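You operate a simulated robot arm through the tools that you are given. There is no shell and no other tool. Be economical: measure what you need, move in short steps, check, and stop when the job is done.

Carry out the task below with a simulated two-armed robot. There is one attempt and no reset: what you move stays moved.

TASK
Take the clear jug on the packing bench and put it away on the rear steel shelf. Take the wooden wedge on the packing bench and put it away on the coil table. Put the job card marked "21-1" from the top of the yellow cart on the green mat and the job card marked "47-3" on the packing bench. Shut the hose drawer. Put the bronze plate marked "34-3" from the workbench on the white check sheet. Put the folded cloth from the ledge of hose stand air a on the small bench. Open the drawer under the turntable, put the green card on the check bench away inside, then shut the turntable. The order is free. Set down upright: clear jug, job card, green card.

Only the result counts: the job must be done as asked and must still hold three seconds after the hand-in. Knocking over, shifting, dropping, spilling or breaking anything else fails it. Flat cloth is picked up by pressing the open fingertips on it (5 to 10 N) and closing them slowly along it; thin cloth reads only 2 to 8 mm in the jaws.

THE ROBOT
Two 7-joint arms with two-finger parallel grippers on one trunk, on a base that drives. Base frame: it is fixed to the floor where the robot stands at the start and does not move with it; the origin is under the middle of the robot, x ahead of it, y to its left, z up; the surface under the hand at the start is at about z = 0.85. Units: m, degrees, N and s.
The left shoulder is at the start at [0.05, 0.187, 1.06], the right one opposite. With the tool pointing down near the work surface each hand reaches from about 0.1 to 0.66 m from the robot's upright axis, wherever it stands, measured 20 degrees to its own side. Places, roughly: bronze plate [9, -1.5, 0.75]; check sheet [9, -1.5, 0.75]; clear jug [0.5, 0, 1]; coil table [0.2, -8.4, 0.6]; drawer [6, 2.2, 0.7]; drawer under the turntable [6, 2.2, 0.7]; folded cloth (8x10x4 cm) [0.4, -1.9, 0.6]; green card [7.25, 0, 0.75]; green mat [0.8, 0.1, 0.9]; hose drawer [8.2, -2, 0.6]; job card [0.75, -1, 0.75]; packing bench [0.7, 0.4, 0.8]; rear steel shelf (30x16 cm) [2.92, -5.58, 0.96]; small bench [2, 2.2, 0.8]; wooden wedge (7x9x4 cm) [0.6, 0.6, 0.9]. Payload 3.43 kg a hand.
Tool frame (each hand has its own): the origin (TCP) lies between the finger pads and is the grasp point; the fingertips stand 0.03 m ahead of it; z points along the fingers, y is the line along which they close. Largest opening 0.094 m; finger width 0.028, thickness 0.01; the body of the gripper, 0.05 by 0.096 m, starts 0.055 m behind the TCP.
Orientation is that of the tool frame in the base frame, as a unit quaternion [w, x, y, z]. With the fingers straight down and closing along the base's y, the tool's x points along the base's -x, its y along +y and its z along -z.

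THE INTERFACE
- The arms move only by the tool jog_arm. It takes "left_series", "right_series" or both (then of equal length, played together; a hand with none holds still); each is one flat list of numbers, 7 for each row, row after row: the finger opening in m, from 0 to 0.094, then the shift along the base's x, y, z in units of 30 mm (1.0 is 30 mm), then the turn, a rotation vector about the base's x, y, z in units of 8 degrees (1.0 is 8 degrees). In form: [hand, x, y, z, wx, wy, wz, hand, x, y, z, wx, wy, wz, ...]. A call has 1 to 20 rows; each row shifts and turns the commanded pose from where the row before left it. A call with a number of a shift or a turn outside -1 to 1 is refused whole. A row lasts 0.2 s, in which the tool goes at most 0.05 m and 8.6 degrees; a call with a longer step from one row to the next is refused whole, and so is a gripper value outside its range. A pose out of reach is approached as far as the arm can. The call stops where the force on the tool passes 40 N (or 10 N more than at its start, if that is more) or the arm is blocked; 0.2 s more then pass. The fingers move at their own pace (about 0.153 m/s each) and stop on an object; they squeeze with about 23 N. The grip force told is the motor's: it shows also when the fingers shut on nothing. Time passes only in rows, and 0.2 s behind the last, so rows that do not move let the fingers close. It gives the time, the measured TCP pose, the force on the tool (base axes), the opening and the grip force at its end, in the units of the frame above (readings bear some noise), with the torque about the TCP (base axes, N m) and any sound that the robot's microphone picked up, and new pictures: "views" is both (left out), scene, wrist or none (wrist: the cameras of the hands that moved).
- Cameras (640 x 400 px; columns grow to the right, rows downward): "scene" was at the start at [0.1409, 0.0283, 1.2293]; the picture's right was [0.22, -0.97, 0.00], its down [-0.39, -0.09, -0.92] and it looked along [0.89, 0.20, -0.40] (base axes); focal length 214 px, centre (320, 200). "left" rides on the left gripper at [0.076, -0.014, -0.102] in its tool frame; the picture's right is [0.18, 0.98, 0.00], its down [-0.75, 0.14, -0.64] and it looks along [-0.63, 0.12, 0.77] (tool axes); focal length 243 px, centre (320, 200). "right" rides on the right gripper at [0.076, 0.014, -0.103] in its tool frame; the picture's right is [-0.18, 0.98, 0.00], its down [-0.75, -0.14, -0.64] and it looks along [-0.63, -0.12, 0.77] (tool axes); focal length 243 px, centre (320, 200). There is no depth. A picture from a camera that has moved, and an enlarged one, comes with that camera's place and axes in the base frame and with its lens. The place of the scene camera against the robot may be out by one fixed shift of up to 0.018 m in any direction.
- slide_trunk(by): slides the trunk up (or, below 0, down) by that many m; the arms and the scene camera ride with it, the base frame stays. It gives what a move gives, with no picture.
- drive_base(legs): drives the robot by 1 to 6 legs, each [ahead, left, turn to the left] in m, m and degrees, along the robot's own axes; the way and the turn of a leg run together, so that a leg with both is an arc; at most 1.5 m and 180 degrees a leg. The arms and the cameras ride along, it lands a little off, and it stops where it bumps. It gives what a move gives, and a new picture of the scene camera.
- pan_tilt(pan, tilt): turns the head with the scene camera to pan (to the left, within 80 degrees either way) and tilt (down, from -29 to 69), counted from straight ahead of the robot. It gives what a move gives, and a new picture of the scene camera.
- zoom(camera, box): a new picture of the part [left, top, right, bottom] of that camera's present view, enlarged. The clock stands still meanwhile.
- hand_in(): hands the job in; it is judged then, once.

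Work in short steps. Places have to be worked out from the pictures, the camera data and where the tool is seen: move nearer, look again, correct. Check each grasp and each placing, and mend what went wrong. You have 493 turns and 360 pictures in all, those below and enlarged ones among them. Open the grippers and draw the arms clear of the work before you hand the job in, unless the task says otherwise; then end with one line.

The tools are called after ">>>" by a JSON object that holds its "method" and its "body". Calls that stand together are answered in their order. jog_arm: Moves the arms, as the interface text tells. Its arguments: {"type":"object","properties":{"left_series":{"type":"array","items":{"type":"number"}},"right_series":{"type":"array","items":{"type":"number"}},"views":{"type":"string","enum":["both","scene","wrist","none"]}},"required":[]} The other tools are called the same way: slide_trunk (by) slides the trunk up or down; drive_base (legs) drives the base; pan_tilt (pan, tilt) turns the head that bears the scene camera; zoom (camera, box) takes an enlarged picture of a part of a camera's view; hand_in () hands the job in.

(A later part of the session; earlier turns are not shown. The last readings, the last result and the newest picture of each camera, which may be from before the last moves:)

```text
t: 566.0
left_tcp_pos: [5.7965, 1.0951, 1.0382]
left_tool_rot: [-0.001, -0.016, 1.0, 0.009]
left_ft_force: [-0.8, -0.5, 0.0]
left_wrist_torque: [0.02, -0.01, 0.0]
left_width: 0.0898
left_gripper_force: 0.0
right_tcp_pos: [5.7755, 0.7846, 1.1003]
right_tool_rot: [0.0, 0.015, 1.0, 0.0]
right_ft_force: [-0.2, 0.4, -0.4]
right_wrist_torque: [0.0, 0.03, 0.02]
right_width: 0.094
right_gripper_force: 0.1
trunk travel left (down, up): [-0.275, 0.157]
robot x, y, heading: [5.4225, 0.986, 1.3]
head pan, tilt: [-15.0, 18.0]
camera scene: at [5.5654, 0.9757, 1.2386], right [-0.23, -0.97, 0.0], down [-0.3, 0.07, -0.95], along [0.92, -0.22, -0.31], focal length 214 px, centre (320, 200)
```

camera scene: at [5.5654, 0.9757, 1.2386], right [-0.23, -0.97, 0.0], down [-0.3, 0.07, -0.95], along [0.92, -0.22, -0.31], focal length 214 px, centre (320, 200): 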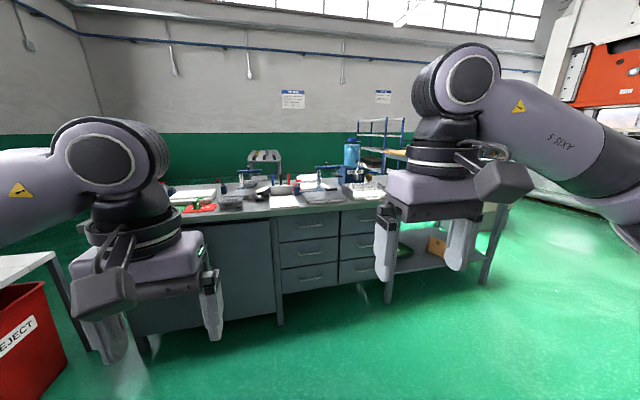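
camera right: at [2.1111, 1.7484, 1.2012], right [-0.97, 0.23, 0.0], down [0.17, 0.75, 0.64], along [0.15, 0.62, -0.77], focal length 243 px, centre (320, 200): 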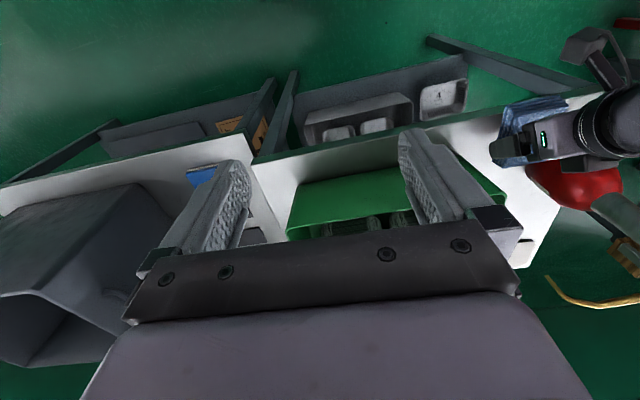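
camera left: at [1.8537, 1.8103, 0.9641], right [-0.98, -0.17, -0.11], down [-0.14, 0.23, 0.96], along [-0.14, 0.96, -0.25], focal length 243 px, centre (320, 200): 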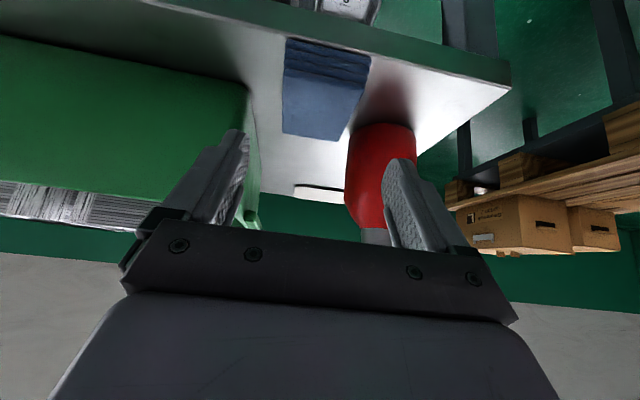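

The bench at left (x 5.0–6.35, front y≈2.03) should hold the turntable and drawer. Turn to face it.

>>> {"method": "drive_base", "body": {"legs": [[0.25, 0, 88.7], [0.15, 0, 0]]}}

>>> {"method": "pan_tilt", "body": {"pan": 0, "tilt": 28}}

```text
t: 571.1
left_tcp_pos: [5.4827, 1.6734, 1.0364]
left_tool_rot: [0.006, 0.71, -0.704, -0.006]
left_ft_force: [-0.4, -0.8, -0.3]
left_wrist_torque: [0.02, 0.02, -0.03]
left_width: 0.09
left_gripper_force: 0.1
right_tcp_pos: [5.7924, 1.6415, 1.0988]
right_tool_rot: [-0.001, -0.688, 0.726, 0.001]
right_ft_force: [-0.1, 0.8, -0.5]
right_wrist_torque: [0.0, -0.03, 0.0]
right_width: 0.094
right_gripper_force: 0.1
trunk travel left (down, up): [-0.275, 0.157]
robot x, y, heading: [5.5835, 1.2957, 90.0]
head pan, tilt: [-15.0, 18.0]
cut short: leg 1
camera scene: at [5.5965, 1.4535, 1.2385], right [0.97, -0.26, 0.0], down [-0.08, -0.3, -0.95], along [0.25, 0.92, -0.31], focal length 214 px, centre (320, 200)
```

scene: 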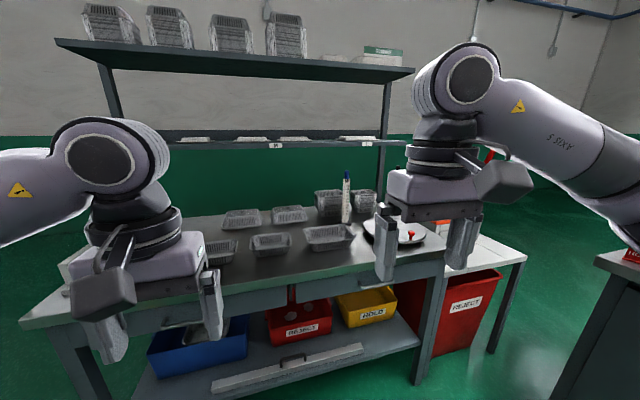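

```text
t: 571.9
left_tcp_pos: [5.4832, 1.6716, 1.0369]
left_tool_rot: [0.005, 0.71, -0.704, -0.006]
left_ft_force: [0.2, -0.5, -0.1]
left_wrist_torque: [0.0, 0.06, -0.01]
left_width: 0.09
left_gripper_force: 0.0
right_tcp_pos: [5.7928, 1.6427, 1.0989]
right_tool_rot: [0.0, -0.688, 0.726, 0.0]
right_ft_force: [0.5, -0.2, 0.1]
right_wrist_torque: [0.02, 0.0, -0.03]
right_width: 0.094
right_gripper_force: 0.0
trunk travel left (down, up): [-0.275, 0.157]
robot x, y, heading: [5.5778, 1.294, 90.1]
head pan, tilt: [0.0, 28.0]
camera scene: at [5.5725, 1.4541, 1.2225], right [1.0, 0.0, 0.0], down [0.0, -0.47, -0.88], along [0.0, 0.88, -0.47], focal length 214 px, centre (320, 200)
```

scene: 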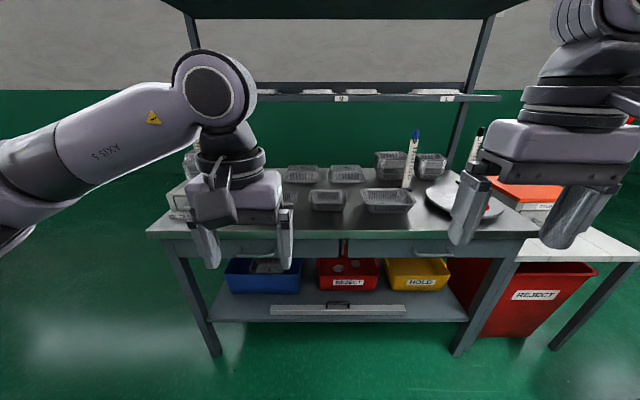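

Zoom on the bench apron and turntable.

>>> {"method": "zoom", "body": {"camera": "scene", "box": [280, 150, 560, 290]}}

```text
2.29 times, centred on (420, 220) of scene
camera zoom: at [5.5725, 1.4541, 1.2225], right [1.0, 0.0, 0.0], down [0.0, -0.47, -0.88], along [0.0, 0.88, -0.47], focal length 490 px, centre (91, 154)
```

zoom: 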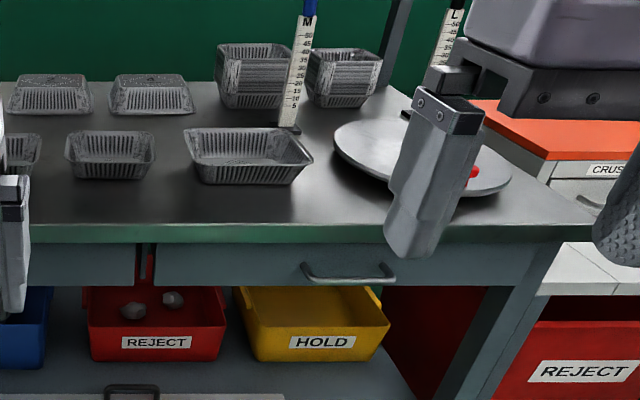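

Drawer handle ≈[5.96,2.02,0.72]. First get the green card: go to the check bench.

>>> {"method": "drive_base", "body": {"legs": [[-0.3, 0, 0], [0, 0, -90], [0.5, -0.6, 0], [0, -0.4, 0]]}}

>>> {"method": "pan_tilt", "body": {"pan": 0, "tilt": 28}}

```text
t: 586.8
left_tcp_pos: [6.4646, 0.1001, 1.0377]
left_tool_rot: [0.001, -0.011, 1.0, 0.009]
left_ft_force: [-0.2, -0.4, 0.0]
left_wrist_torque: [0.0, -0.01, -0.01]
left_width: 0.0899
left_gripper_force: 0.0
right_tcp_pos: [6.4392, -0.2108, 1.0999]
right_tool_rot: [0.0, 0.02, 1.0, 0.0]
right_ft_force: [0.9, -0.3, 0.2]
right_wrist_torque: [-0.02, 0.01, -0.01]
right_width: 0.094
right_gripper_force: 0.0
trunk travel left (down, up): [-0.275, 0.157]
robot x, y, heading: [6.0857, -0.0015, 0.4]
head pan, tilt: [0.0, 28.0]
camera scene: at [6.2325, 0.008, 1.2225], right [0.01, -1.0, 0.0], down [-0.47, -0.01, -0.88], along [0.88, 0.01, -0.47], focal length 214 px, centre (320, 200)
```

scene: 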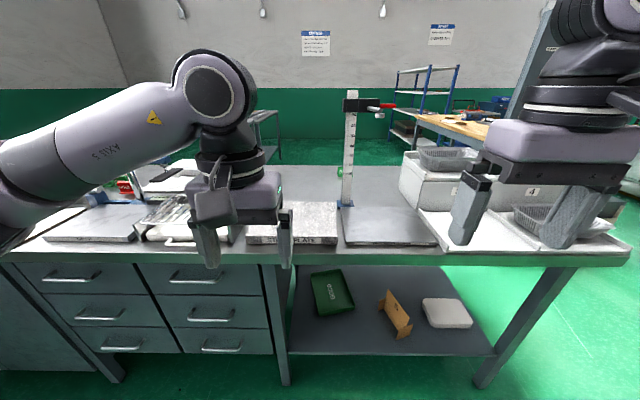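

```text
t: 587.4
left_tcp_pos: [6.4657, 0.0995, 1.0373]
left_tool_rot: [0.0, -0.011, 1.0, 0.009]
left_ft_force: [-0.1, 0.2, 0.1]
left_wrist_torque: [-0.01, 0.0, -0.01]
left_width: 0.0898
left_gripper_force: 0.0
right_tcp_pos: [6.4391, -0.2105, 1.0988]
right_tool_rot: [0.0, 0.02, 1.0, 0.0]
right_ft_force: [-0.2, 0.4, 0.8]
right_wrist_torque: [-0.04, 0.0, -0.01]
right_width: 0.0938
right_gripper_force: 0.1
trunk travel left (down, up): [-0.275, 0.157]
robot x, y, heading: [6.09, -0.0046, 0.9]
head pan, tilt: [0.0, 28.0]
camera scene: at [6.2325, 0.0081, 1.2225], right [0.01, -1.0, 0.0], down [-0.47, -0.01, -0.88], along [0.88, 0.01, -0.47], focal length 214 px, centre (320, 200)
```

scene: 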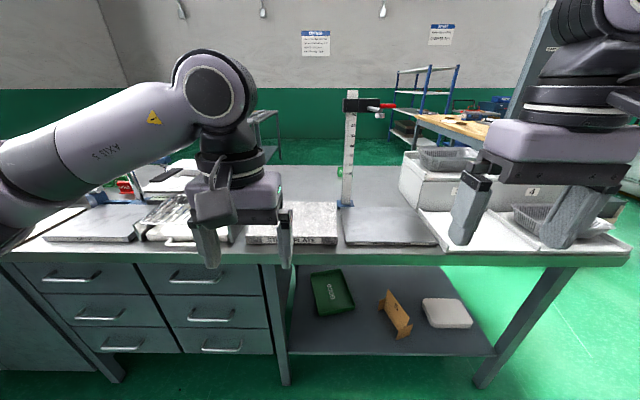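

Zoom on the bench top to find the green card.

>>> {"method": "zoom", "body": {"camera": "scene", "box": [280, 140, 460, 260]}}

>>> {"method": "zoom", "body": {"camera": "scene", "box": [30, 150, 290, 260]}}

```text
3.33 times, centred on (370, 200) of scene
camera zoom: at [6.2325, 0.0081, 1.2225], right [0.01, -1.0, 0.0], down [-0.47, -0.01, -0.88], along [0.88, 0.01, -0.47], focal length 715 px, centre (153, 200)
```

zoom: 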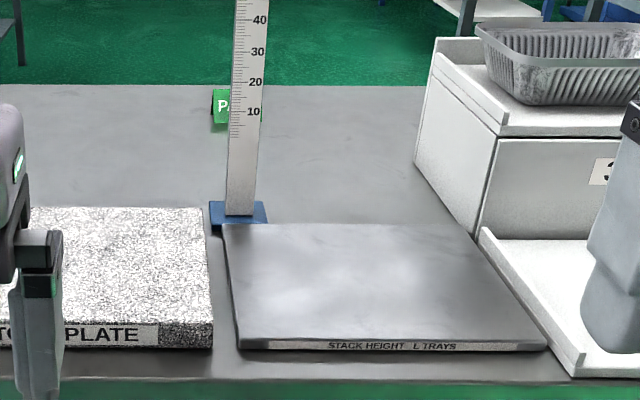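

```text
2.46 times, centred on (160, 205) of scene
camera zoom: at [6.2325, 0.0081, 1.2225], right [0.01, -1.0, 0.0], down [-0.47, -0.01, -0.88], along [0.88, 0.01, -0.47], focal length 528 px, centre (714, 188)
```

zoom: 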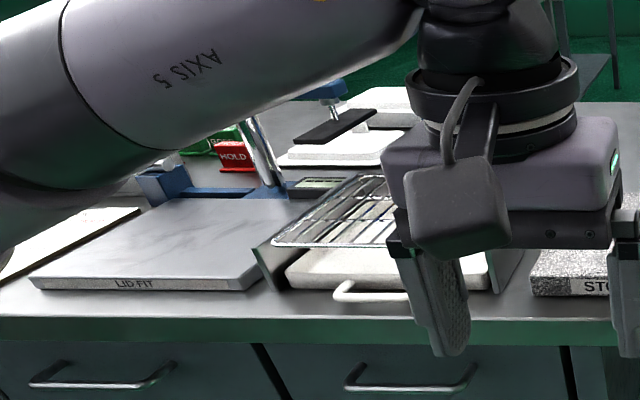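

The green "PASS" card stands behind the ruler near the bench's back edge (≈[7.38,‑0.1]); it's best reached from behind. Look for the way round.

>>> {"method": "pan_tilt", "body": {"pan": -50, "tilt": 18}}

>>> {"method": "pan_tilt", "body": {"pan": -15, "tilt": 8}}

```text
t: 588.5
left_tcp_pos: [6.4661, 0.1002, 1.0371]
left_tool_rot: [0.001, -0.009, 1.0, 0.008]
left_ft_force: [-0.3, 0.0, -0.5]
left_wrist_torque: [-0.01, -0.02, -0.04]
left_width: 0.0902
left_gripper_force: 0.1
right_tcp_pos: [6.4402, -0.2095, 1.0981]
right_tool_rot: [0.0, 0.021, 1.0, -0.001]
right_ft_force: [-0.5, -0.1, 1.3]
right_wrist_torque: [-0.01, 0.0, 0.0]
right_width: 0.0941
right_gripper_force: 0.1
trunk travel left (down, up): [-0.275, 0.157]
robot x, y, heading: [6.0895, -0.0035, 0.5]
head pan, tilt: [-50.0, 18.0]
camera scene: at [6.2022, -0.0638, 1.2386], right [-0.76, -0.65, 0.0], down [-0.2, 0.23, -0.95], along [0.62, -0.72, -0.31], focal length 214 px, centre (320, 200)
```

scene: 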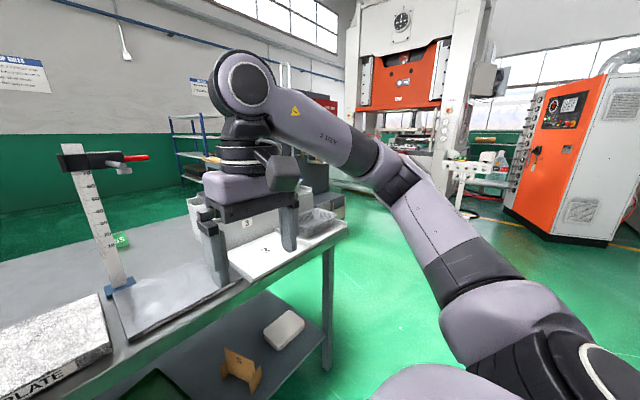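

```text
t: 589.5
left_tcp_pos: [6.4656, 0.1005, 1.0374]
left_tool_rot: [0.0, -0.011, 1.0, 0.009]
left_ft_force: [0.5, 0.5, 0.4]
left_wrist_torque: [-0.01, -0.01, -0.01]
left_width: 0.0902
left_gripper_force: 0.1
right_tcp_pos: [6.4391, -0.2106, 1.0993]
right_tool_rot: [0.0, 0.02, 1.0, 0.0]
right_ft_force: [0.3, -0.3, -0.2]
right_wrist_torque: [0.04, 0.03, 0.04]
right_width: 0.094
right_gripper_force: 0.0
trunk travel left (down, up): [-0.275, 0.157]
robot x, y, heading: [6.0878, -0.0051, 0.7]
head pan, tilt: [-15.0, 8.0]
camera scene: at [6.231, -0.016, 1.2549], right [-0.25, -0.97, 0.0], down [-0.14, 0.03, -0.99], along [0.96, -0.25, -0.14], focal length 214 px, centre (320, 200)
```

scene: 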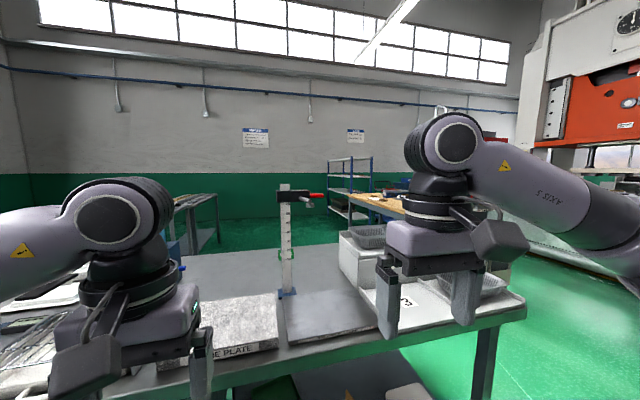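

Bench's right end is at y≈‑0.8. Go round: strafe right, then ahead, look.

>>> {"method": "drive_base", "body": {"legs": [[0, -1.4, -0.7], [1.1, 0, 0]]}}

>>> {"method": "pan_tilt", "body": {"pan": 15, "tilt": 20}}

```text
t: 606.8
left_tcp_pos: [7.5461, -1.2767, 1.0383]
left_tool_rot: [0.0, -0.013, 1.0, 0.009]
left_ft_force: [-0.3, 0.0, 0.0]
left_wrist_torque: [-0.03, -0.01, -0.06]
left_width: 0.0897
left_gripper_force: 0.0
right_tcp_pos: [7.5218, -1.5887, 1.0992]
right_tool_rot: [0.0, 0.02, 1.0, 0.0]
right_ft_force: [0.4, -0.8, 0.1]
right_wrist_torque: [0.03, 0.0, -0.01]
right_width: 0.094
right_gripper_force: 0.1
trunk travel left (down, up): [-0.275, 0.157]
robot x, y, heading: [7.1735, -1.3808, 0.6]
head pan, tilt: [-15.0, 8.0]
stopped in leg 2: the robot was blocked; the commanded pose is now the measured one
camera scene: at [7.3126, -1.3954, 1.255], right [-0.24, -0.97, 0.0], down [-0.13, 0.03, -0.99], along [0.96, -0.24, -0.14], focal length 214 px, centre (320, 200)
```

scene: 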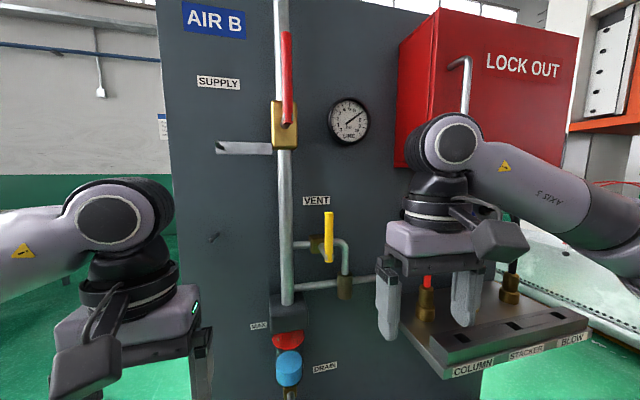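

```text
t: 607.8
left_tcp_pos: [7.5465, -1.2785, 1.0373]
left_tool_rot: [0.001, -0.013, 1.0, 0.009]
left_ft_force: [-0.5, -0.6, 0.6]
left_wrist_torque: [0.0, -0.01, 0.02]
left_width: 0.0902
left_gripper_force: 0.0
right_tcp_pos: [7.5216, -1.5892, 1.0984]
right_tool_rot: [0.0, 0.02, 1.0, 0.0]
right_ft_force: [0.3, -0.4, 0.6]
right_wrist_torque: [-0.02, 0.01, 0.02]
right_width: 0.0938
right_gripper_force: 0.0
trunk travel left (down, up): [-0.275, 0.157]
robot x, y, heading: [7.1727, -1.3812, 0.7]
head pan, tilt: [15.0, 20.0]
camera scene: at [7.3127, -1.3474, 1.2354], right [0.27, -0.96, 0.0], down [-0.33, -0.09, -0.94], along [0.9, 0.26, -0.34], focal length 214 px, centre (320, 200)
```

scene: 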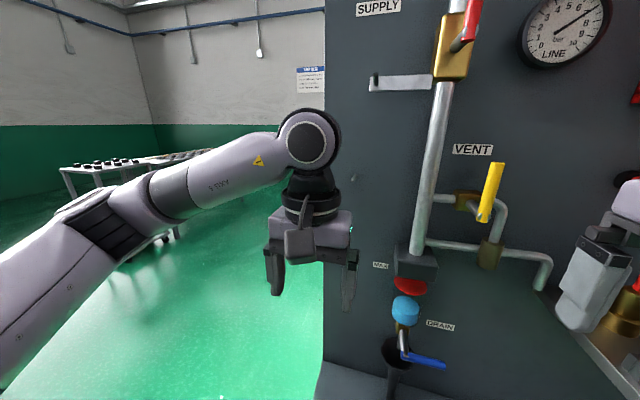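

Blocked by hose stand "AIR B" ahead (ledge front). Back off straight and look to the right for a way.

>>> {"method": "drive_base", "body": {"legs": [[-0.55, 0, 0]]}}

>>> {"method": "pan_tilt", "body": {"pan": -40, "tilt": 18}}

>>> {"method": "pan_tilt", "body": {"pan": 15, "tilt": 25}}

```text
t: 610.9
left_tcp_pos: [6.9997, -1.2863, 1.0374]
left_tool_rot: [0.001, -0.014, 1.0, 0.008]
left_ft_force: [-0.2, -0.8, 0.2]
left_wrist_torque: [0.02, 0.0, 0.0]
left_width: 0.0902
left_gripper_force: 0.0
right_tcp_pos: [6.9762, -1.5973, 1.0998]
right_tool_rot: [0.001, 0.017, 1.0, 0.0]
right_ft_force: [-0.5, -0.6, -0.2]
right_wrist_torque: [0.03, -0.02, 0.01]
right_width: 0.0938
right_gripper_force: 0.1
trunk travel left (down, up): [-0.275, 0.157]
robot x, y, heading: [6.6263, -1.3897, 1.1]
head pan, tilt: [15.0, 20.0]
camera scene: at [6.7659, -1.3563, 1.2354], right [0.28, -0.96, 0.0], down [-0.33, -0.09, -0.94], along [0.9, 0.26, -0.34], focal length 214 px, centre (320, 200)
```

scene: 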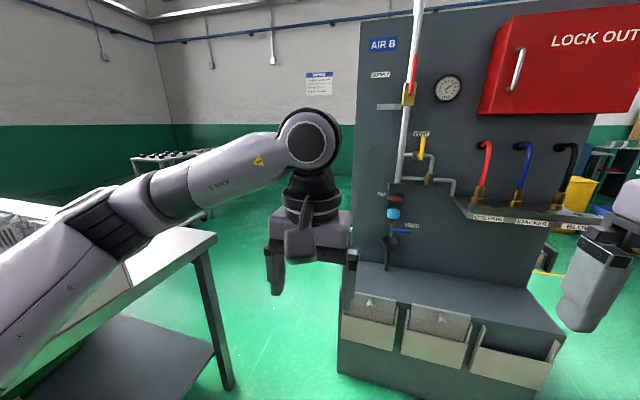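

```text
t: 612.2
left_tcp_pos: [7.0002, -1.2867, 1.0366]
left_tool_rot: [0.0, -0.013, 1.0, 0.009]
left_ft_force: [0.5, 0.5, 0.0]
left_wrist_torque: [0.04, 0.02, 0.01]
left_width: 0.0901
left_gripper_force: 0.0
right_tcp_pos: [6.9765, -1.5969, 1.0989]
right_tool_rot: [-0.001, 0.018, 1.0, 0.001]
right_ft_force: [-0.9, -1.0, -0.6]
right_wrist_torque: [-0.01, 0.02, 0.03]
right_width: 0.0941
right_gripper_force: 0.0
trunk travel left (down, up): [-0.275, 0.157]
robot x, y, heading: [6.6262, -1.3892, 0.7]
head pan, tilt: [-40.0, 18.0]
camera scene: at [6.7493, -1.4407, 1.2386], right [-0.63, -0.78, 0.0], down [-0.24, 0.19, -0.95], along [0.74, -0.6, -0.31], focal length 214 px, centre (320, 200)
```

scene: 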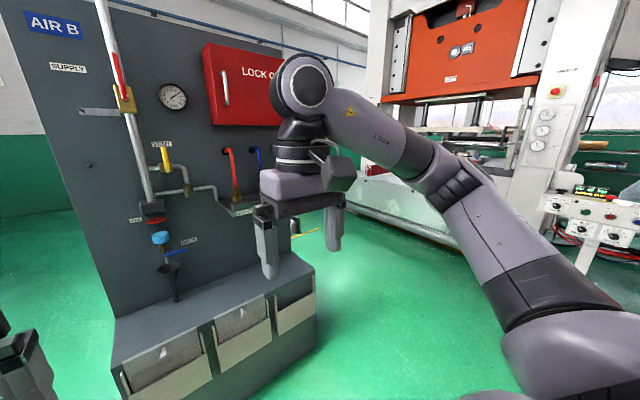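

```text
t: 613.4
left_tcp_pos: [7.0, -1.2867, 1.0369]
left_tool_rot: [-0.001, -0.014, 1.0, 0.008]
left_ft_force: [0.3, 0.8, -0.4]
left_wrist_torque: [0.01, 0.06, 0.0]
left_width: 0.0902
left_gripper_force: 0.1
right_tcp_pos: [6.9768, -1.5973, 1.0984]
right_tool_rot: [-0.001, 0.018, 1.0, 0.0]
right_ft_force: [-0.3, -0.4, 0.7]
right_wrist_torque: [0.01, 0.0, 0.02]
right_width: 0.0941
right_gripper_force: 0.1
trunk travel left (down, up): [-0.275, 0.157]
robot x, y, heading: [6.6245, -1.3891, 1.0]
head pan, tilt: [15.0, 25.0]
camera scene: at [6.7652, -1.3567, 1.2273], right [0.28, -0.96, 0.0], down [-0.41, -0.12, -0.91], along [0.87, 0.25, -0.42], focal length 214 px, centre (320, 200)
```

scene: 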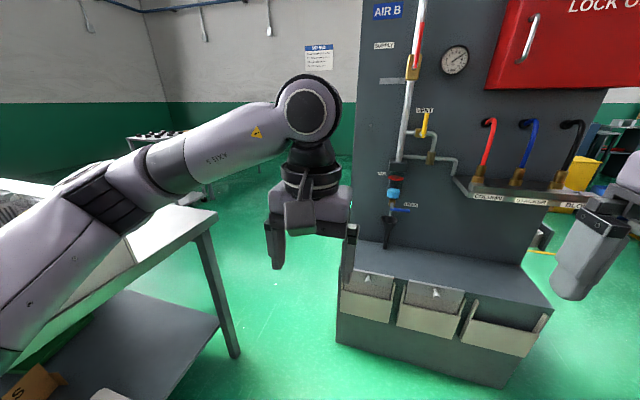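

Stand AIR B spans y −1.25…−1.95; free floor to its right. Strafe to y≈‑2.75 and advance.

>>> {"method": "drive_base", "body": {"legs": [[0, -1.35, -0.8], [0.7, 0, 0]]}}

>>> {"method": "pan_tilt", "body": {"pan": 20, "tilt": 18}}

```text
t: 628.9
left_tcp_pos: [7.7203, -2.6287, 1.0371]
left_tool_rot: [0.0, -0.01, 1.0, 0.008]
left_ft_force: [0.0, 0.4, 0.3]
left_wrist_torque: [-0.01, 0.02, -0.03]
left_width: 0.0899
left_gripper_force: 0.0
right_tcp_pos: [7.6951, -2.9382, 1.0996]
right_tool_rot: [-0.001, 0.02, 1.0, 0.0]
right_ft_force: [0.4, -0.6, -0.9]
right_wrist_torque: [0.0, 0.01, -0.02]
right_width: 0.0941
right_gripper_force: 0.1
trunk travel left (down, up): [-0.275, 0.157]
robot x, y, heading: [7.3491, -2.7323, 0.6]
head pan, tilt: [15.0, 25.0]
camera scene: at [7.4858, -2.6969, 1.2272], right [0.27, -0.96, 0.0], down [-0.41, -0.11, -0.91], along [0.87, 0.24, -0.42], focal length 214 px, centre (320, 200)
```

scene: 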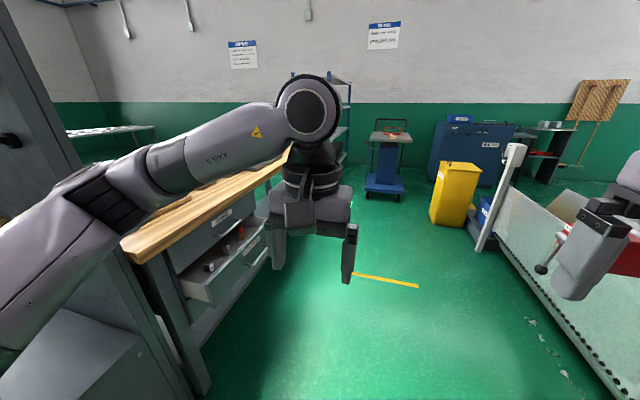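

```text
t: 629.5
left_tcp_pos: [7.7208, -2.6284, 1.0366]
left_tool_rot: [0.0, -0.01, 1.0, 0.009]
left_ft_force: [0.3, 0.1, 0.7]
left_wrist_torque: [-0.02, 0.01, -0.02]
left_width: 0.0899
left_gripper_force: 0.0
right_tcp_pos: [7.6959, -2.9396, 1.0995]
right_tool_rot: [-0.001, 0.02, 1.0, 0.0]
right_ft_force: [0.3, -0.7, -0.5]
right_wrist_torque: [-0.01, -0.02, -0.02]
right_width: 0.094
right_gripper_force: 0.0
trunk travel left (down, up): [-0.275, 0.157]
robot x, y, heading: [7.3458, -2.7295, 0.7]
head pan, tilt: [20.0, 18.0]
camera scene: at [7.4842, -2.6889, 1.2386], right [0.35, -0.94, 0.0], down [-0.29, -0.11, -0.95], along [0.89, 0.34, -0.31], focal length 214 px, centre (320, 200)
```

scene: 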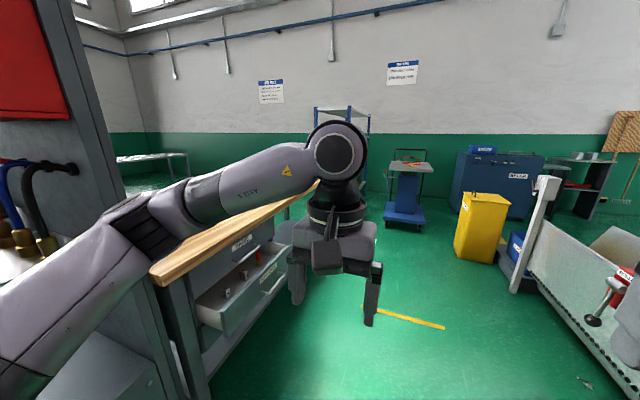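

The workbench has the open hose drawer on its −y side. Move in front of it and face it.

>>> {"method": "drive_base", "body": {"legs": [[0.75, -0.3, 0], [0, 0, 89.3]]}}

>>> {"method": "pan_tilt", "body": {"pan": 0, "tilt": 35}}

```text
t: 636.8
left_tcp_pos: [8.1163, -2.6352, 1.0368]
left_tool_rot: [-0.004, -0.596, 0.803, 0.006]
left_ft_force: [0.4, -0.2, 0.9]
left_wrist_torque: [-0.02, 0.0, 0.02]
left_width: 0.0902
left_gripper_force: 0.1
right_tcp_pos: [8.4032, -2.7528, 1.0992]
right_tool_rot: [-0.001, -0.57, 0.822, -0.002]
right_ft_force: [0.4, -0.5, 1.0]
right_wrist_torque: [0.0, -0.02, -0.03]
right_width: 0.094
right_gripper_force: 0.2
trunk travel left (down, up): [-0.275, 0.157]
robot x, y, heading: [8.1002, -3.0243, 72.8]
head pan, tilt: [20.0, 18.0]
stopped in leg 2: the robot was blocked; the commanded pose is now the measured one
camera scene: at [8.1004, -2.8651, 1.2388], right [1.0, 0.05, 0.0], down [0.02, -0.31, -0.95], along [-0.04, 0.95, -0.31], focal length 214 px, centre (320, 200)
```

scene: 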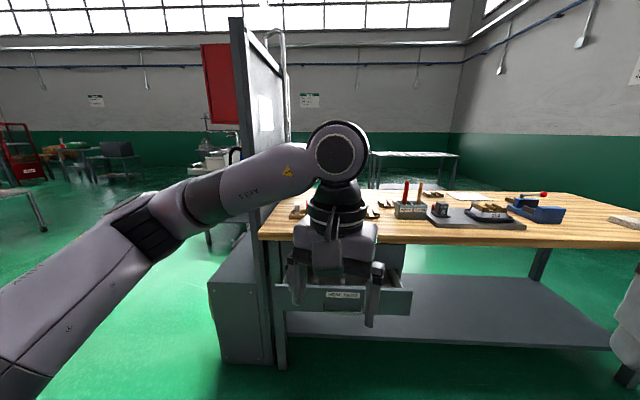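

```text
t: 637.6
left_tcp_pos: [8.1141, -2.6361, 1.0378]
left_tool_rot: [-0.003, -0.597, 0.802, 0.005]
left_ft_force: [-1.1, 0.0, 0.4]
left_wrist_torque: [-0.03, 0.03, 0.0]
left_width: 0.0903
left_gripper_force: 0.0
right_tcp_pos: [8.4022, -2.7527, 1.0994]
right_tool_rot: [0.001, -0.57, 0.822, -0.003]
right_ft_force: [-0.7, 0.5, -0.5]
right_wrist_torque: [-0.01, 0.0, 0.03]
right_width: 0.094
right_gripper_force: 0.0
trunk travel left (down, up): [-0.275, 0.157]
robot x, y, heading: [8.1015, -3.0233, 72.7]
head pan, tilt: [0.0, 35.0]
camera scene: at [8.1299, -2.8742, 1.2118], right [0.96, -0.29, 0.01], down [-0.16, -0.55, -0.82], along [0.24, 0.78, -0.57], focal length 214 px, centre (320, 200)
```

scene: 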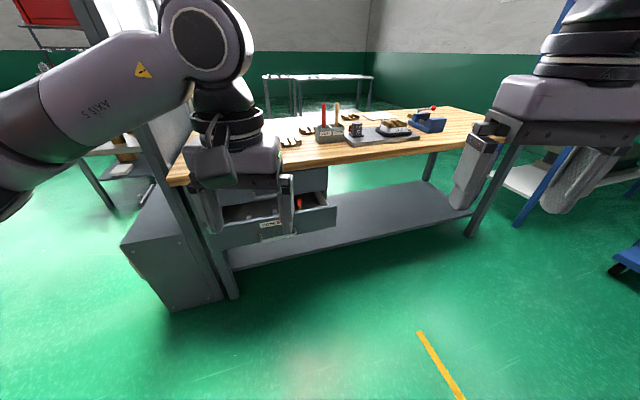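

Turning was blocked (something behind right). Move ahead a little, then finish the turn.

>>> {"method": "drive_base", "body": {"legs": [[0.15, 0, 0], [0, 0, 17]]}}

>>> {"method": "pan_tilt", "body": {"pan": -75, "tilt": 30}}

>>> {"method": "pan_tilt", "body": {"pan": 0, "tilt": 40}}

```text
t: 639.9
left_tcp_pos: [8.0492, -2.5034, 1.0361]
left_tool_rot: [0.007, 0.709, -0.706, -0.006]
left_ft_force: [0.2, 0.3, -0.6]
left_wrist_torque: [-0.02, 0.0, 0.03]
left_width: 0.0901
left_gripper_force: 0.0
right_tcp_pos: [8.3581, -2.5317, 1.0983]
right_tool_rot: [-0.001, -0.686, 0.728, -0.001]
right_ft_force: [0.0, -0.6, -0.1]
right_wrist_torque: [0.02, 0.0, -0.02]
right_width: 0.094
right_gripper_force: 0.0
trunk travel left (down, up): [-0.275, 0.157]
robot x, y, heading: [8.1422, -2.8784, 90.0]
head pan, tilt: [0.0, 35.0]
camera scene: at [8.1364, -2.7246, 1.2115], right [1.0, 0.0, 0.0], down [0.0, -0.57, -0.82], along [0.0, 0.82, -0.57], focal length 214 px, centre (320, 200)
```

scene: 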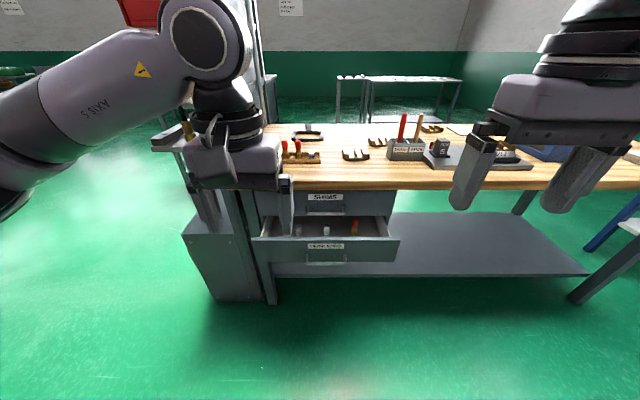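

```text
t: 641.4
left_tcp_pos: [8.048, -2.5035, 1.0371]
left_tool_rot: [0.006, 0.709, -0.705, -0.007]
left_ft_force: [-0.2, 0.6, 0.1]
left_wrist_torque: [0.0, -0.01, 0.03]
left_width: 0.0899
left_gripper_force: 0.1
right_tcp_pos: [8.3571, -2.5319, 1.0985]
right_tool_rot: [-0.001, -0.686, 0.728, -0.001]
right_ft_force: [-0.3, 0.7, 0.4]
right_wrist_torque: [0.0, 0.0, 0.0]
right_width: 0.0941
right_gripper_force: 0.1
trunk travel left (down, up): [-0.275, 0.157]
robot x, y, heading: [8.1445, -2.8787, 89.8]
head pan, tilt: [-75.0, 30.0]
camera scene: at [8.2238, -2.7894, 1.2193], right [0.26, -0.97, 0.0], down [-0.48, -0.13, -0.87], along [0.84, 0.22, -0.5], focal length 214 px, centre (320, 200)
```

scene: 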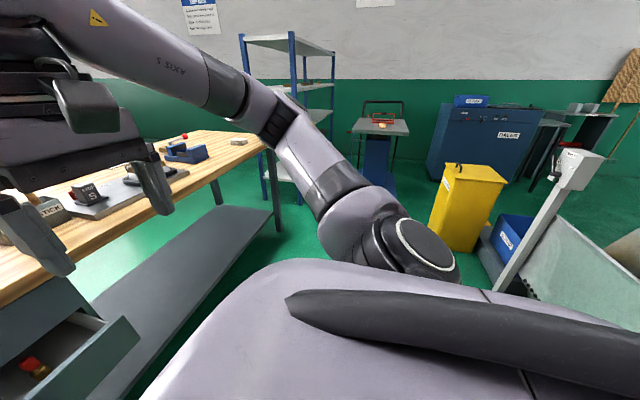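

```text
t: 642.9
left_tcp_pos: [8.0486, -2.5036, 1.0372]
left_tool_rot: [0.006, 0.708, -0.706, -0.006]
left_ft_force: [-0.4, 0.0, -0.8]
left_wrist_torque: [-0.04, 0.04, 0.02]
left_width: 0.0899
left_gripper_force: 0.1
right_tcp_pos: [8.3584, -2.5326, 1.0978]
right_tool_rot: [-0.001, -0.686, 0.728, -0.001]
right_ft_force: [0.3, 0.5, -0.2]
right_wrist_torque: [0.0, -0.01, 0.01]
right_width: 0.0941
right_gripper_force: 0.0
trunk travel left (down, up): [-0.275, 0.157]
robot x, y, heading: [8.1428, -2.8788, 89.8]
head pan, tilt: [0.0, 40.0]
camera scene: at [8.1366, -2.7277, 1.204], right [1.0, 0.0, 0.0], down [0.0, -0.64, -0.77], along [0.0, 0.77, -0.64], focal length 214 px, centre (320, 200)
```

scene: 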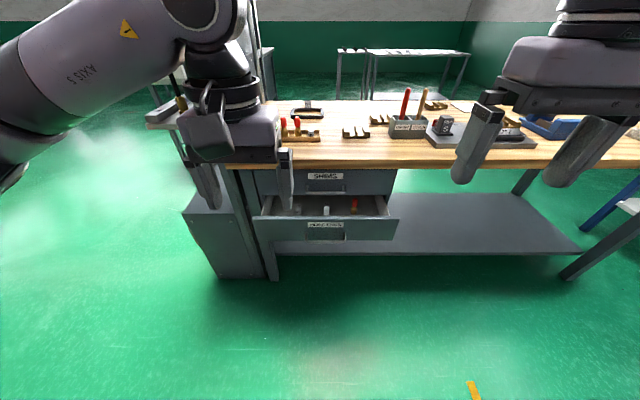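

Use the left wrist camera to triangulate the drawer front.

>>> {"method": "zoom", "body": {"camera": "left", "box": [0, 0, 640, 400]}}

```text
1.00 times, centred on (320, 200) of left (not enlarged: the box is as wide or as high as the picture)
camera zoom: at [8.064, -2.5782, 1.1394], right [-0.98, -0.19, 0.02], down [-0.13, 0.75, 0.64], along [-0.14, 0.63, -0.76], focal length 243 px, centre (320, 200)
```

zoom: 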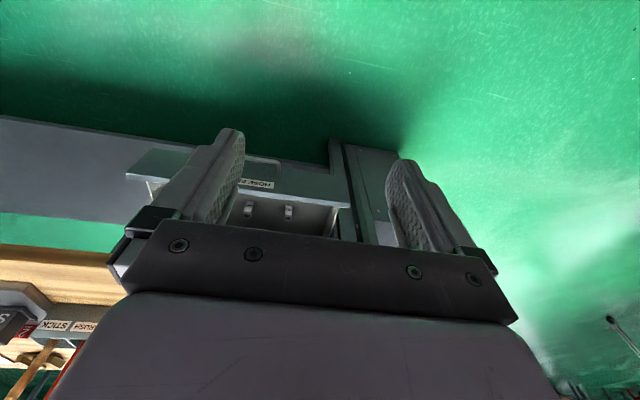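

Drawer face is at y≈‑2.15, z 0.51–0.64, x 7.87–8.44. Prepare: drive 12 cm ahead, lower the trunk, close and tilt the left hand forward.

>>> {"method": "drive_base", "body": {"legs": [[0.12, 0, 0]]}}

>>> {"method": "slide_trunk", "body": {"by": -0.25}}

>>> {"method": "jog_arm", "body": {"left_series": [0.0, 0, -0.3, 0, 1, 0, 0, 0.0, 0, -0.3, 0, 1, 0, 0, 0.0, 0, -0.3, 0, 1, 0, 0, 0.0, 0, -0.3, 0, 1, 0, 0, 0.0, 0, 0, -0.3, 1, 0, 0, 0.0, 0, 0, -0.3, 1, 0, 0, 0.0, 0, 0, -0.3, 1, 0, 0, 0.0, 0, 0, -0.3, 1, 0, 0], "views": "both"}}

```text
t: 644.1
left_tcp_pos: [8.0481, -2.3836, 1.0363]
left_tool_rot: [0.006, 0.709, -0.705, -0.006]
left_ft_force: [0.2, -0.7, 0.6]
left_wrist_torque: [-0.01, 0.01, -0.02]
left_width: 0.09
left_gripper_force: 0.2
right_tcp_pos: [8.359, -2.4129, 1.0993]
right_tool_rot: [-0.001, -0.685, 0.728, -0.001]
right_ft_force: [0.8, -0.9, 0.1]
right_wrist_torque: [-0.03, -0.02, -0.03]
right_width: 0.094
right_gripper_force: 0.0
trunk travel left (down, up): [-0.275, 0.157]
robot x, y, heading: [8.1468, -2.7614, 89.8]
head pan, tilt: [0.0, 40.0]
camera scene: at [8.1368, -2.6079, 1.2039], right [1.0, 0.0, 0.0], down [0.0, -0.64, -0.77], along [0.0, 0.77, -0.64], focal length 214 px, centre (320, 200)
```

scene: 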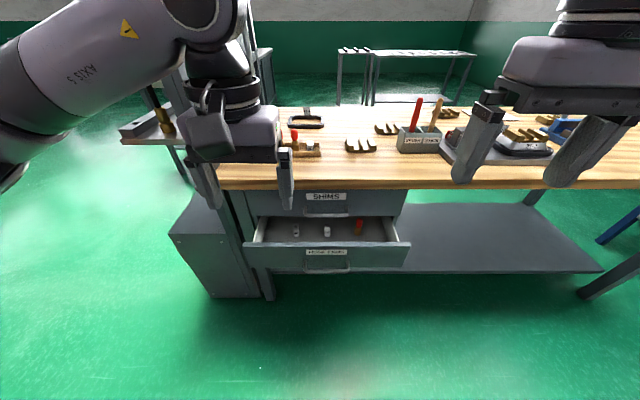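

```text
t: 646.7
left_tcp_pos: [8.0484, -2.3832, 0.7871]
left_tool_rot: [0.006, 0.709, -0.705, -0.007]
left_ft_force: [0.8, 0.8, -0.2]
left_wrist_torque: [0.0, 0.01, 0.04]
left_width: 0.09
left_gripper_force: 0.1
right_tcp_pos: [8.3587, -2.4128, 0.8483]
right_tool_rot: [-0.001, -0.686, 0.728, -0.001]
right_ft_force: [-0.2, -0.2, -0.1]
right_wrist_torque: [-0.01, -0.02, 0.03]
right_width: 0.094
right_gripper_force: 0.0
trunk travel left (down, up): [-0.025, 0.407]
robot x, y, heading: [8.1462, -2.7592, 89.7]
head pan, tilt: [0.0, 40.0]
```

```text
t: 648.5
left_tcp_pos: [8.0644, -2.4074, 0.7547]
left_tool_rot: [-0.372, 0.604, -0.595, -0.378]
left_ft_force: [0.2, 0.3, 0.0]
left_wrist_torque: [-0.01, 0.02, 0.0]
left_width: 0.0
left_gripper_force: 23.3
left hand out of reach, approached as far as the arm can: row 7, 8
right_tcp_pos: [8.3584, -2.4128, 0.8485]
right_tool_rot: [-0.001, -0.686, 0.728, -0.002]
right_ft_force: [0.3, 0.2, 0.2]
right_wrist_torque: [0.0, -0.02, -0.01]
right_width: 0.0941
right_gripper_force: 0.0
trunk travel left (down, up): [-0.025, 0.407]
robot x, y, heading: [8.1432, -2.7604, 89.9]
head pan, tilt: [0.0, 40.0]
camera scene: at [8.1368, -2.6085, 0.954], right [1.0, 0.0, 0.0], down [0.0, -0.64, -0.77], along [0.0, 0.77, -0.64], focal length 214 px, centre (320, 200)
camera left: at [8.0802, -2.5318, 0.7309], right [-0.98, -0.1, -0.16], down [-0.13, -0.25, 0.96], along [-0.14, 0.96, 0.23], focal length 243 px, centre (320, 200)
```

scene: 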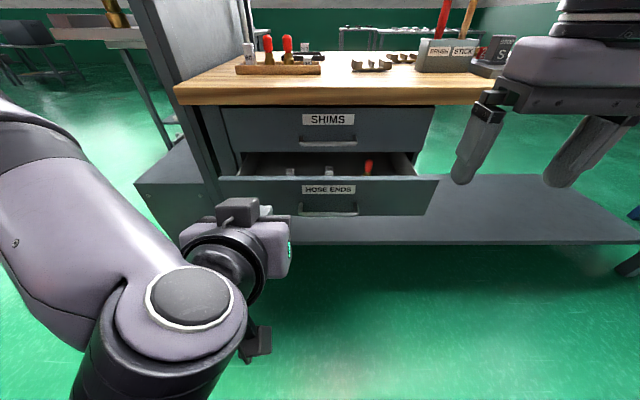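
left: 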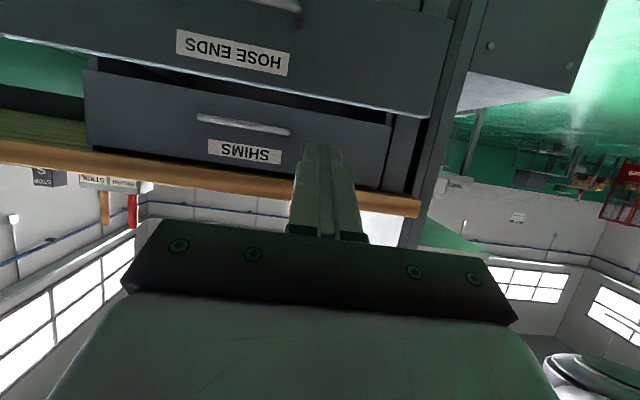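

Face at y≈‑2.20, closed position ≈‑2.067. Bring the closed fingertips to the label height in front of the face.

>>> {"method": "jog_arm", "body": {"left_series": [0.0, 0.2, 0.3, -0.8, 0, 0, 0, 0.0, 0.25, 0.8, -0.8, 0, 0, 0, 0.0, 0.25, 0.8, -0.8, 0, 0, 0, 0.0, 0.25, 0.9, -0.7, 0, 0, 0, 0.0, 0.25, 0.9, 0, 0, 0, 0, 0.0, 0, 0.9, 0, 0, 0, 0], "views": "both"}}

```text
t: 649.9
left_tcp_pos: [8.1005, -2.2706, 0.661]
left_tool_rot: [-0.37, 0.605, -0.594, -0.379]
left_ft_force: [0.1, -0.1, 0.6]
left_wrist_torque: [-0.03, 0.05, 0.02]
left_width: 0.0
left_gripper_force: 22.7
right_tcp_pos: [8.3583, -2.4126, 0.8473]
right_tool_rot: [-0.002, -0.686, 0.728, -0.002]
right_ft_force: [-0.3, -0.1, 0.1]
right_wrist_torque: [0.02, 0.0, -0.01]
right_width: 0.094
right_gripper_force: 0.1
trunk travel left (down, up): [-0.025, 0.407]
robot x, y, heading: [8.1438, -2.7616, 90.1]
head pan, tilt: [0.0, 40.0]
camera scene: at [8.1368, -2.6085, 0.954], right [1.0, 0.0, 0.0], down [0.0, -0.64, -0.77], along [0.0, 0.77, -0.64], focal length 214 px, centre (320, 200)
camera left: at [8.1158, -2.3939, 0.6381], right [-0.98, -0.1, -0.16], down [-0.13, -0.25, 0.96], along [-0.13, 0.96, 0.23], focal length 243 px, centre (320, 200)
```

scene: 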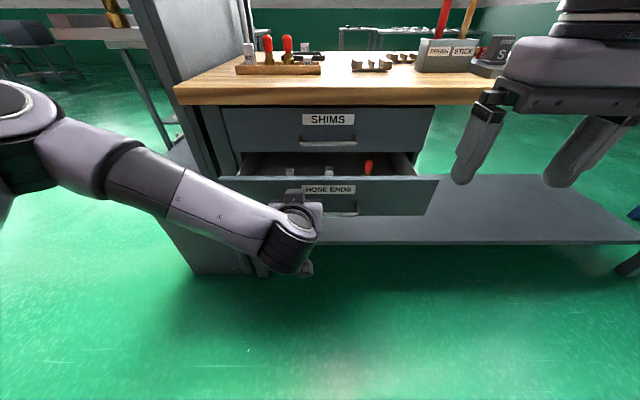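
left: 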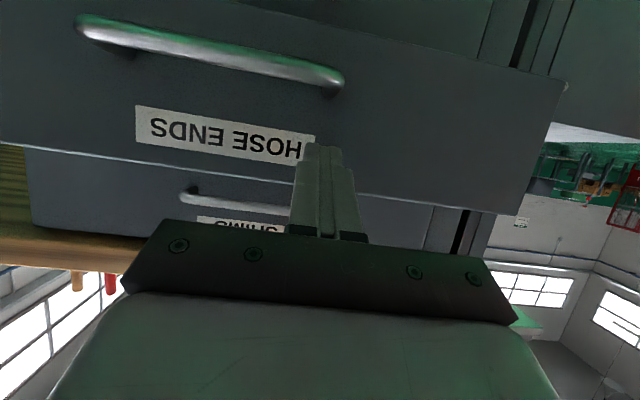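

Tip is just below the face's top edge; lower 1 cm and push forward.

>>> {"method": "jog_arm", "body": {"left_series": [0.0, -0.3, 0, -0.35, 0, 0, 0, 0.0, 0, 0.6, 0, 0, 0, 0, 0.0, 0, 0.6, 0, 0, 0, 0, 0.0, 0, 0.6, 0, 0, 0, 0, 0.0, 0, 0.6, 0, 0, 0, 0, 0.0, 0, 0.6, 0, 0, 0, 0, 0.0, 0, 0.6, 0, 0, 0, 0, 0.0, 0, 0.6, 0, 0, 0, 0, 0.0, 0, 0.5, 0, 0, 0, 0], "views": "both"}}

```text
t: 651.9
left_tcp_pos: [8.0913, -2.1279, 0.6515]
left_tool_rot: [-0.37, 0.605, -0.594, -0.379]
left_ft_force: [1.5, -0.3, 0.6]
left_wrist_torque: [0.0, -0.01, 0.02]
left_width: 0.0001
left_gripper_force: 23.2
right_tcp_pos: [8.3585, -2.4125, 0.8488]
right_tool_rot: [-0.001, -0.686, 0.727, -0.002]
right_ft_force: [-0.3, 0.3, 0.2]
right_wrist_torque: [-0.02, -0.01, 0.0]
right_width: 0.0938
right_gripper_force: 0.1
trunk travel left (down, up): [-0.025, 0.407]
robot x, y, heading: [8.1437, -2.7586, 89.8]
head pan, tilt: [0.0, 40.0]
camera scene: at [8.1368, -2.6084, 0.9539], right [1.0, 0.0, 0.0], down [0.0, -0.64, -0.77], along [0.0, 0.77, -0.64], focal length 214 px, centre (320, 200)
camera left: at [8.1068, -2.2519, 0.6275], right [-0.98, -0.1, -0.16], down [-0.13, -0.25, 0.96], along [-0.14, 0.96, 0.23], focal length 243 px, centre (320, 200)
```

scene: 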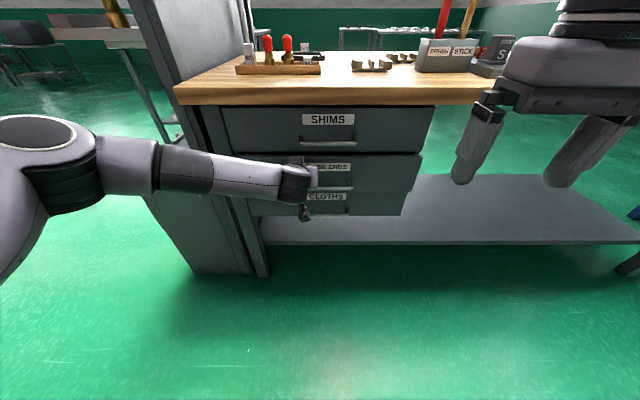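
left: 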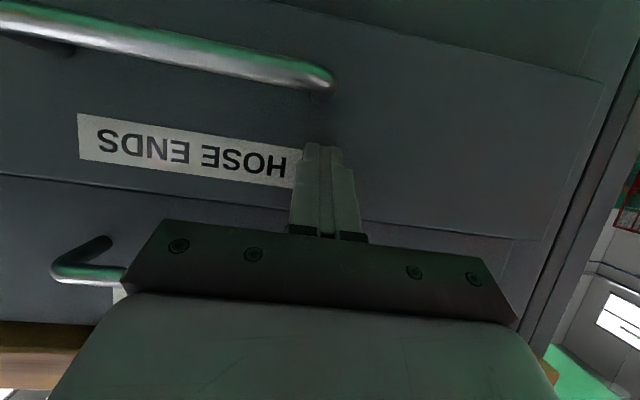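

Almost shut; keep pushing gently until it stops.

>>> {"method": "jog_arm", "body": {"left_series": [0.0, 0, 0.4, 0, 0, 0, 0, 0.0, 0, 0.4, 0, 0, 0, 0, 0.0, 0, 0.4, 0, 0, 0, 0, 0.0, 0, 0.4, 0, 0, 0, 0], "views": "both"}}

```text
t: 652.6
left_tcp_pos: [8.0921, -2.1047, 0.6507]
left_tool_rot: [-0.368, 0.607, -0.595, -0.378]
left_ft_force: [-3.1, -16.6, 6.9]
left_wrist_torque: [0.2, -0.01, 0.09]
left_width: 0.0
left_gripper_force: 22.5
right_tcp_pos: [8.3579, -2.4147, 0.8487]
right_tool_rot: [-0.002, -0.686, 0.728, -0.001]
right_ft_force: [-0.4, 0.0, -0.5]
right_wrist_torque: [-0.02, 0.01, 0.03]
right_width: 0.094
right_gripper_force: 0.0
trunk travel left (down, up): [-0.025, 0.407]
robot x, y, heading: [8.1421, -2.7616, 90.5]
head pan, tilt: [0.0, 40.0]
stopped in row 3 (left hand): the force on the tool passed its limit at 56 N (the readings are from after the stop); the commanded pose is now the measured one
camera scene: at [8.1364, -2.6102, 0.9543], right [1.0, 0.0, 0.0], down [0.0, -0.64, -0.77], along [0.0, 0.77, -0.64], focal length 214 px, centre (320, 200)
camera left: at [8.1081, -2.2294, 0.6279], right [-0.98, -0.1, -0.16], down [-0.13, -0.24, 0.96], along [-0.14, 0.96, 0.23], focal length 243 px, centre (320, 200)
```

scene: 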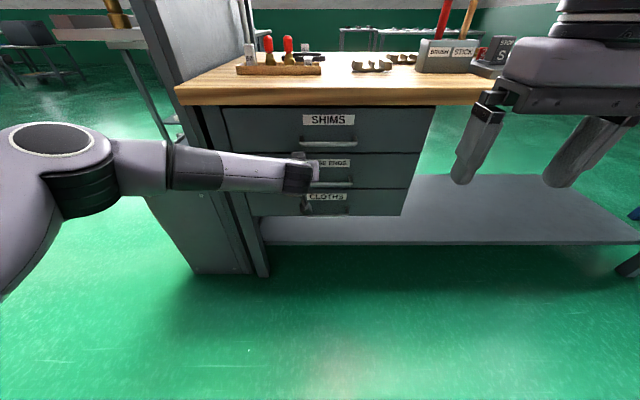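
left: 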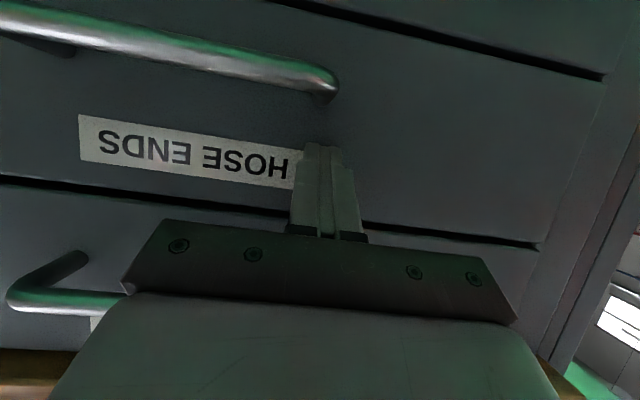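

Drawer is shut flush. Retract the left hand, raise the trunk, and look at the workbench top.

>>> {"method": "jog_arm", "body": {"left_series": [0.0, 0, -0.9, 0, 0, 0, 0, 0.0, 0, -0.9, 0.2, 0, 0, 0, 0.0, 0, -0.9, 0.5, -0.5, 0, 0, 0.0, 0, -0.9, 0.5, -0.9, 0, 0, 0.02, 0, -0.6, 0.5, -0.9, 0, 0, 0.05, 0, 0, 0.5, -0.9, 0, 0, 0.08, 0, 0, 0.5, -0.9, 0, 0, 0.09, 0, 0, 0.5, -0.9, 0, 0, 0.09, 0, 0, 0.5, -0.9, 0, 0, 0.09, 0, 0.3, 0.5, -0.9, 0, 0, 0.09, 0, 0.3, 0.3, -0.9, 0, 0], "views": "none"}}

>>> {"method": "slide_trunk", "body": {"by": 0.3}}

>>> {"method": "pan_tilt", "body": {"pan": -30, "tilt": 25}}

```text
t: 655.0
left_tcp_pos: [8.0918, -2.2122, 0.7829]
left_tool_rot: [-0.004, 0.708, -0.706, -0.018]
left_ft_force: [0.1, -0.2, 0.9]
left_wrist_torque: [-0.01, -0.01, -0.01]
left_width: 0.09
left_gripper_force: 0.1
right_tcp_pos: [8.3593, -2.413, 0.8479]
right_tool_rot: [-0.002, -0.687, 0.727, -0.002]
right_ft_force: [0.5, -0.5, 0.5]
right_wrist_torque: [0.02, 0.03, 0.0]
right_width: 0.0941
right_gripper_force: 0.0
trunk travel left (down, up): [-0.025, 0.407]
robot x, y, heading: [8.1407, -2.7602, 89.7]
head pan, tilt: [0.0, 40.0]
```

```text
t: 658.0
left_tcp_pos: [8.0923, -2.2115, 1.0833]
left_tool_rot: [-0.006, 0.709, -0.705, -0.02]
left_ft_force: [0.2, 0.2, 0.0]
left_wrist_torque: [-0.02, 0.02, 0.0]
left_width: 0.0898
left_gripper_force: 0.1
right_tcp_pos: [8.3584, -2.4137, 1.1479]
right_tool_rot: [-0.001, -0.686, 0.727, -0.002]
right_ft_force: [0.7, 0.2, 0.0]
right_wrist_torque: [-0.01, 0.0, -0.03]
right_width: 0.094
right_gripper_force: 0.1
trunk travel left (down, up): [-0.325, 0.107]
robot x, y, heading: [8.1458, -2.7621, 90.0]
head pan, tilt: [0.0, 40.0]
```

```text
t: 659.0
left_tcp_pos: [8.0928, -2.2107, 1.0827]
left_tool_rot: [-0.005, 0.709, -0.705, -0.019]
left_ft_force: [1.0, 0.5, -0.1]
left_wrist_torque: [0.0, -0.03, -0.02]
left_width: 0.0899
left_gripper_force: 0.0
right_tcp_pos: [8.3568, -2.4135, 1.1496]
right_tool_rot: [-0.001, -0.687, 0.727, -0.001]
right_ft_force: [0.4, 0.0, 0.6]
right_wrist_torque: [-0.02, 0.0, 0.01]
right_width: 0.094
right_gripper_force: 0.0
trunk travel left (down, up): [-0.325, 0.107]
robot x, y, heading: [8.1423, -2.7574, 90.0]
head pan, tilt: [-30.0, 25.0]
camera scene: at [8.1825, -2.614, 1.2772], right [0.87, -0.5, 0.0], down [-0.21, -0.37, -0.91], along [0.45, 0.78, -0.42], focal length 214 px, centre (320, 200)
```

scene: 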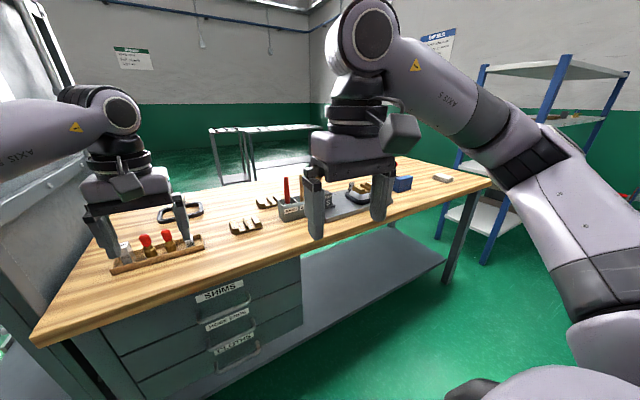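

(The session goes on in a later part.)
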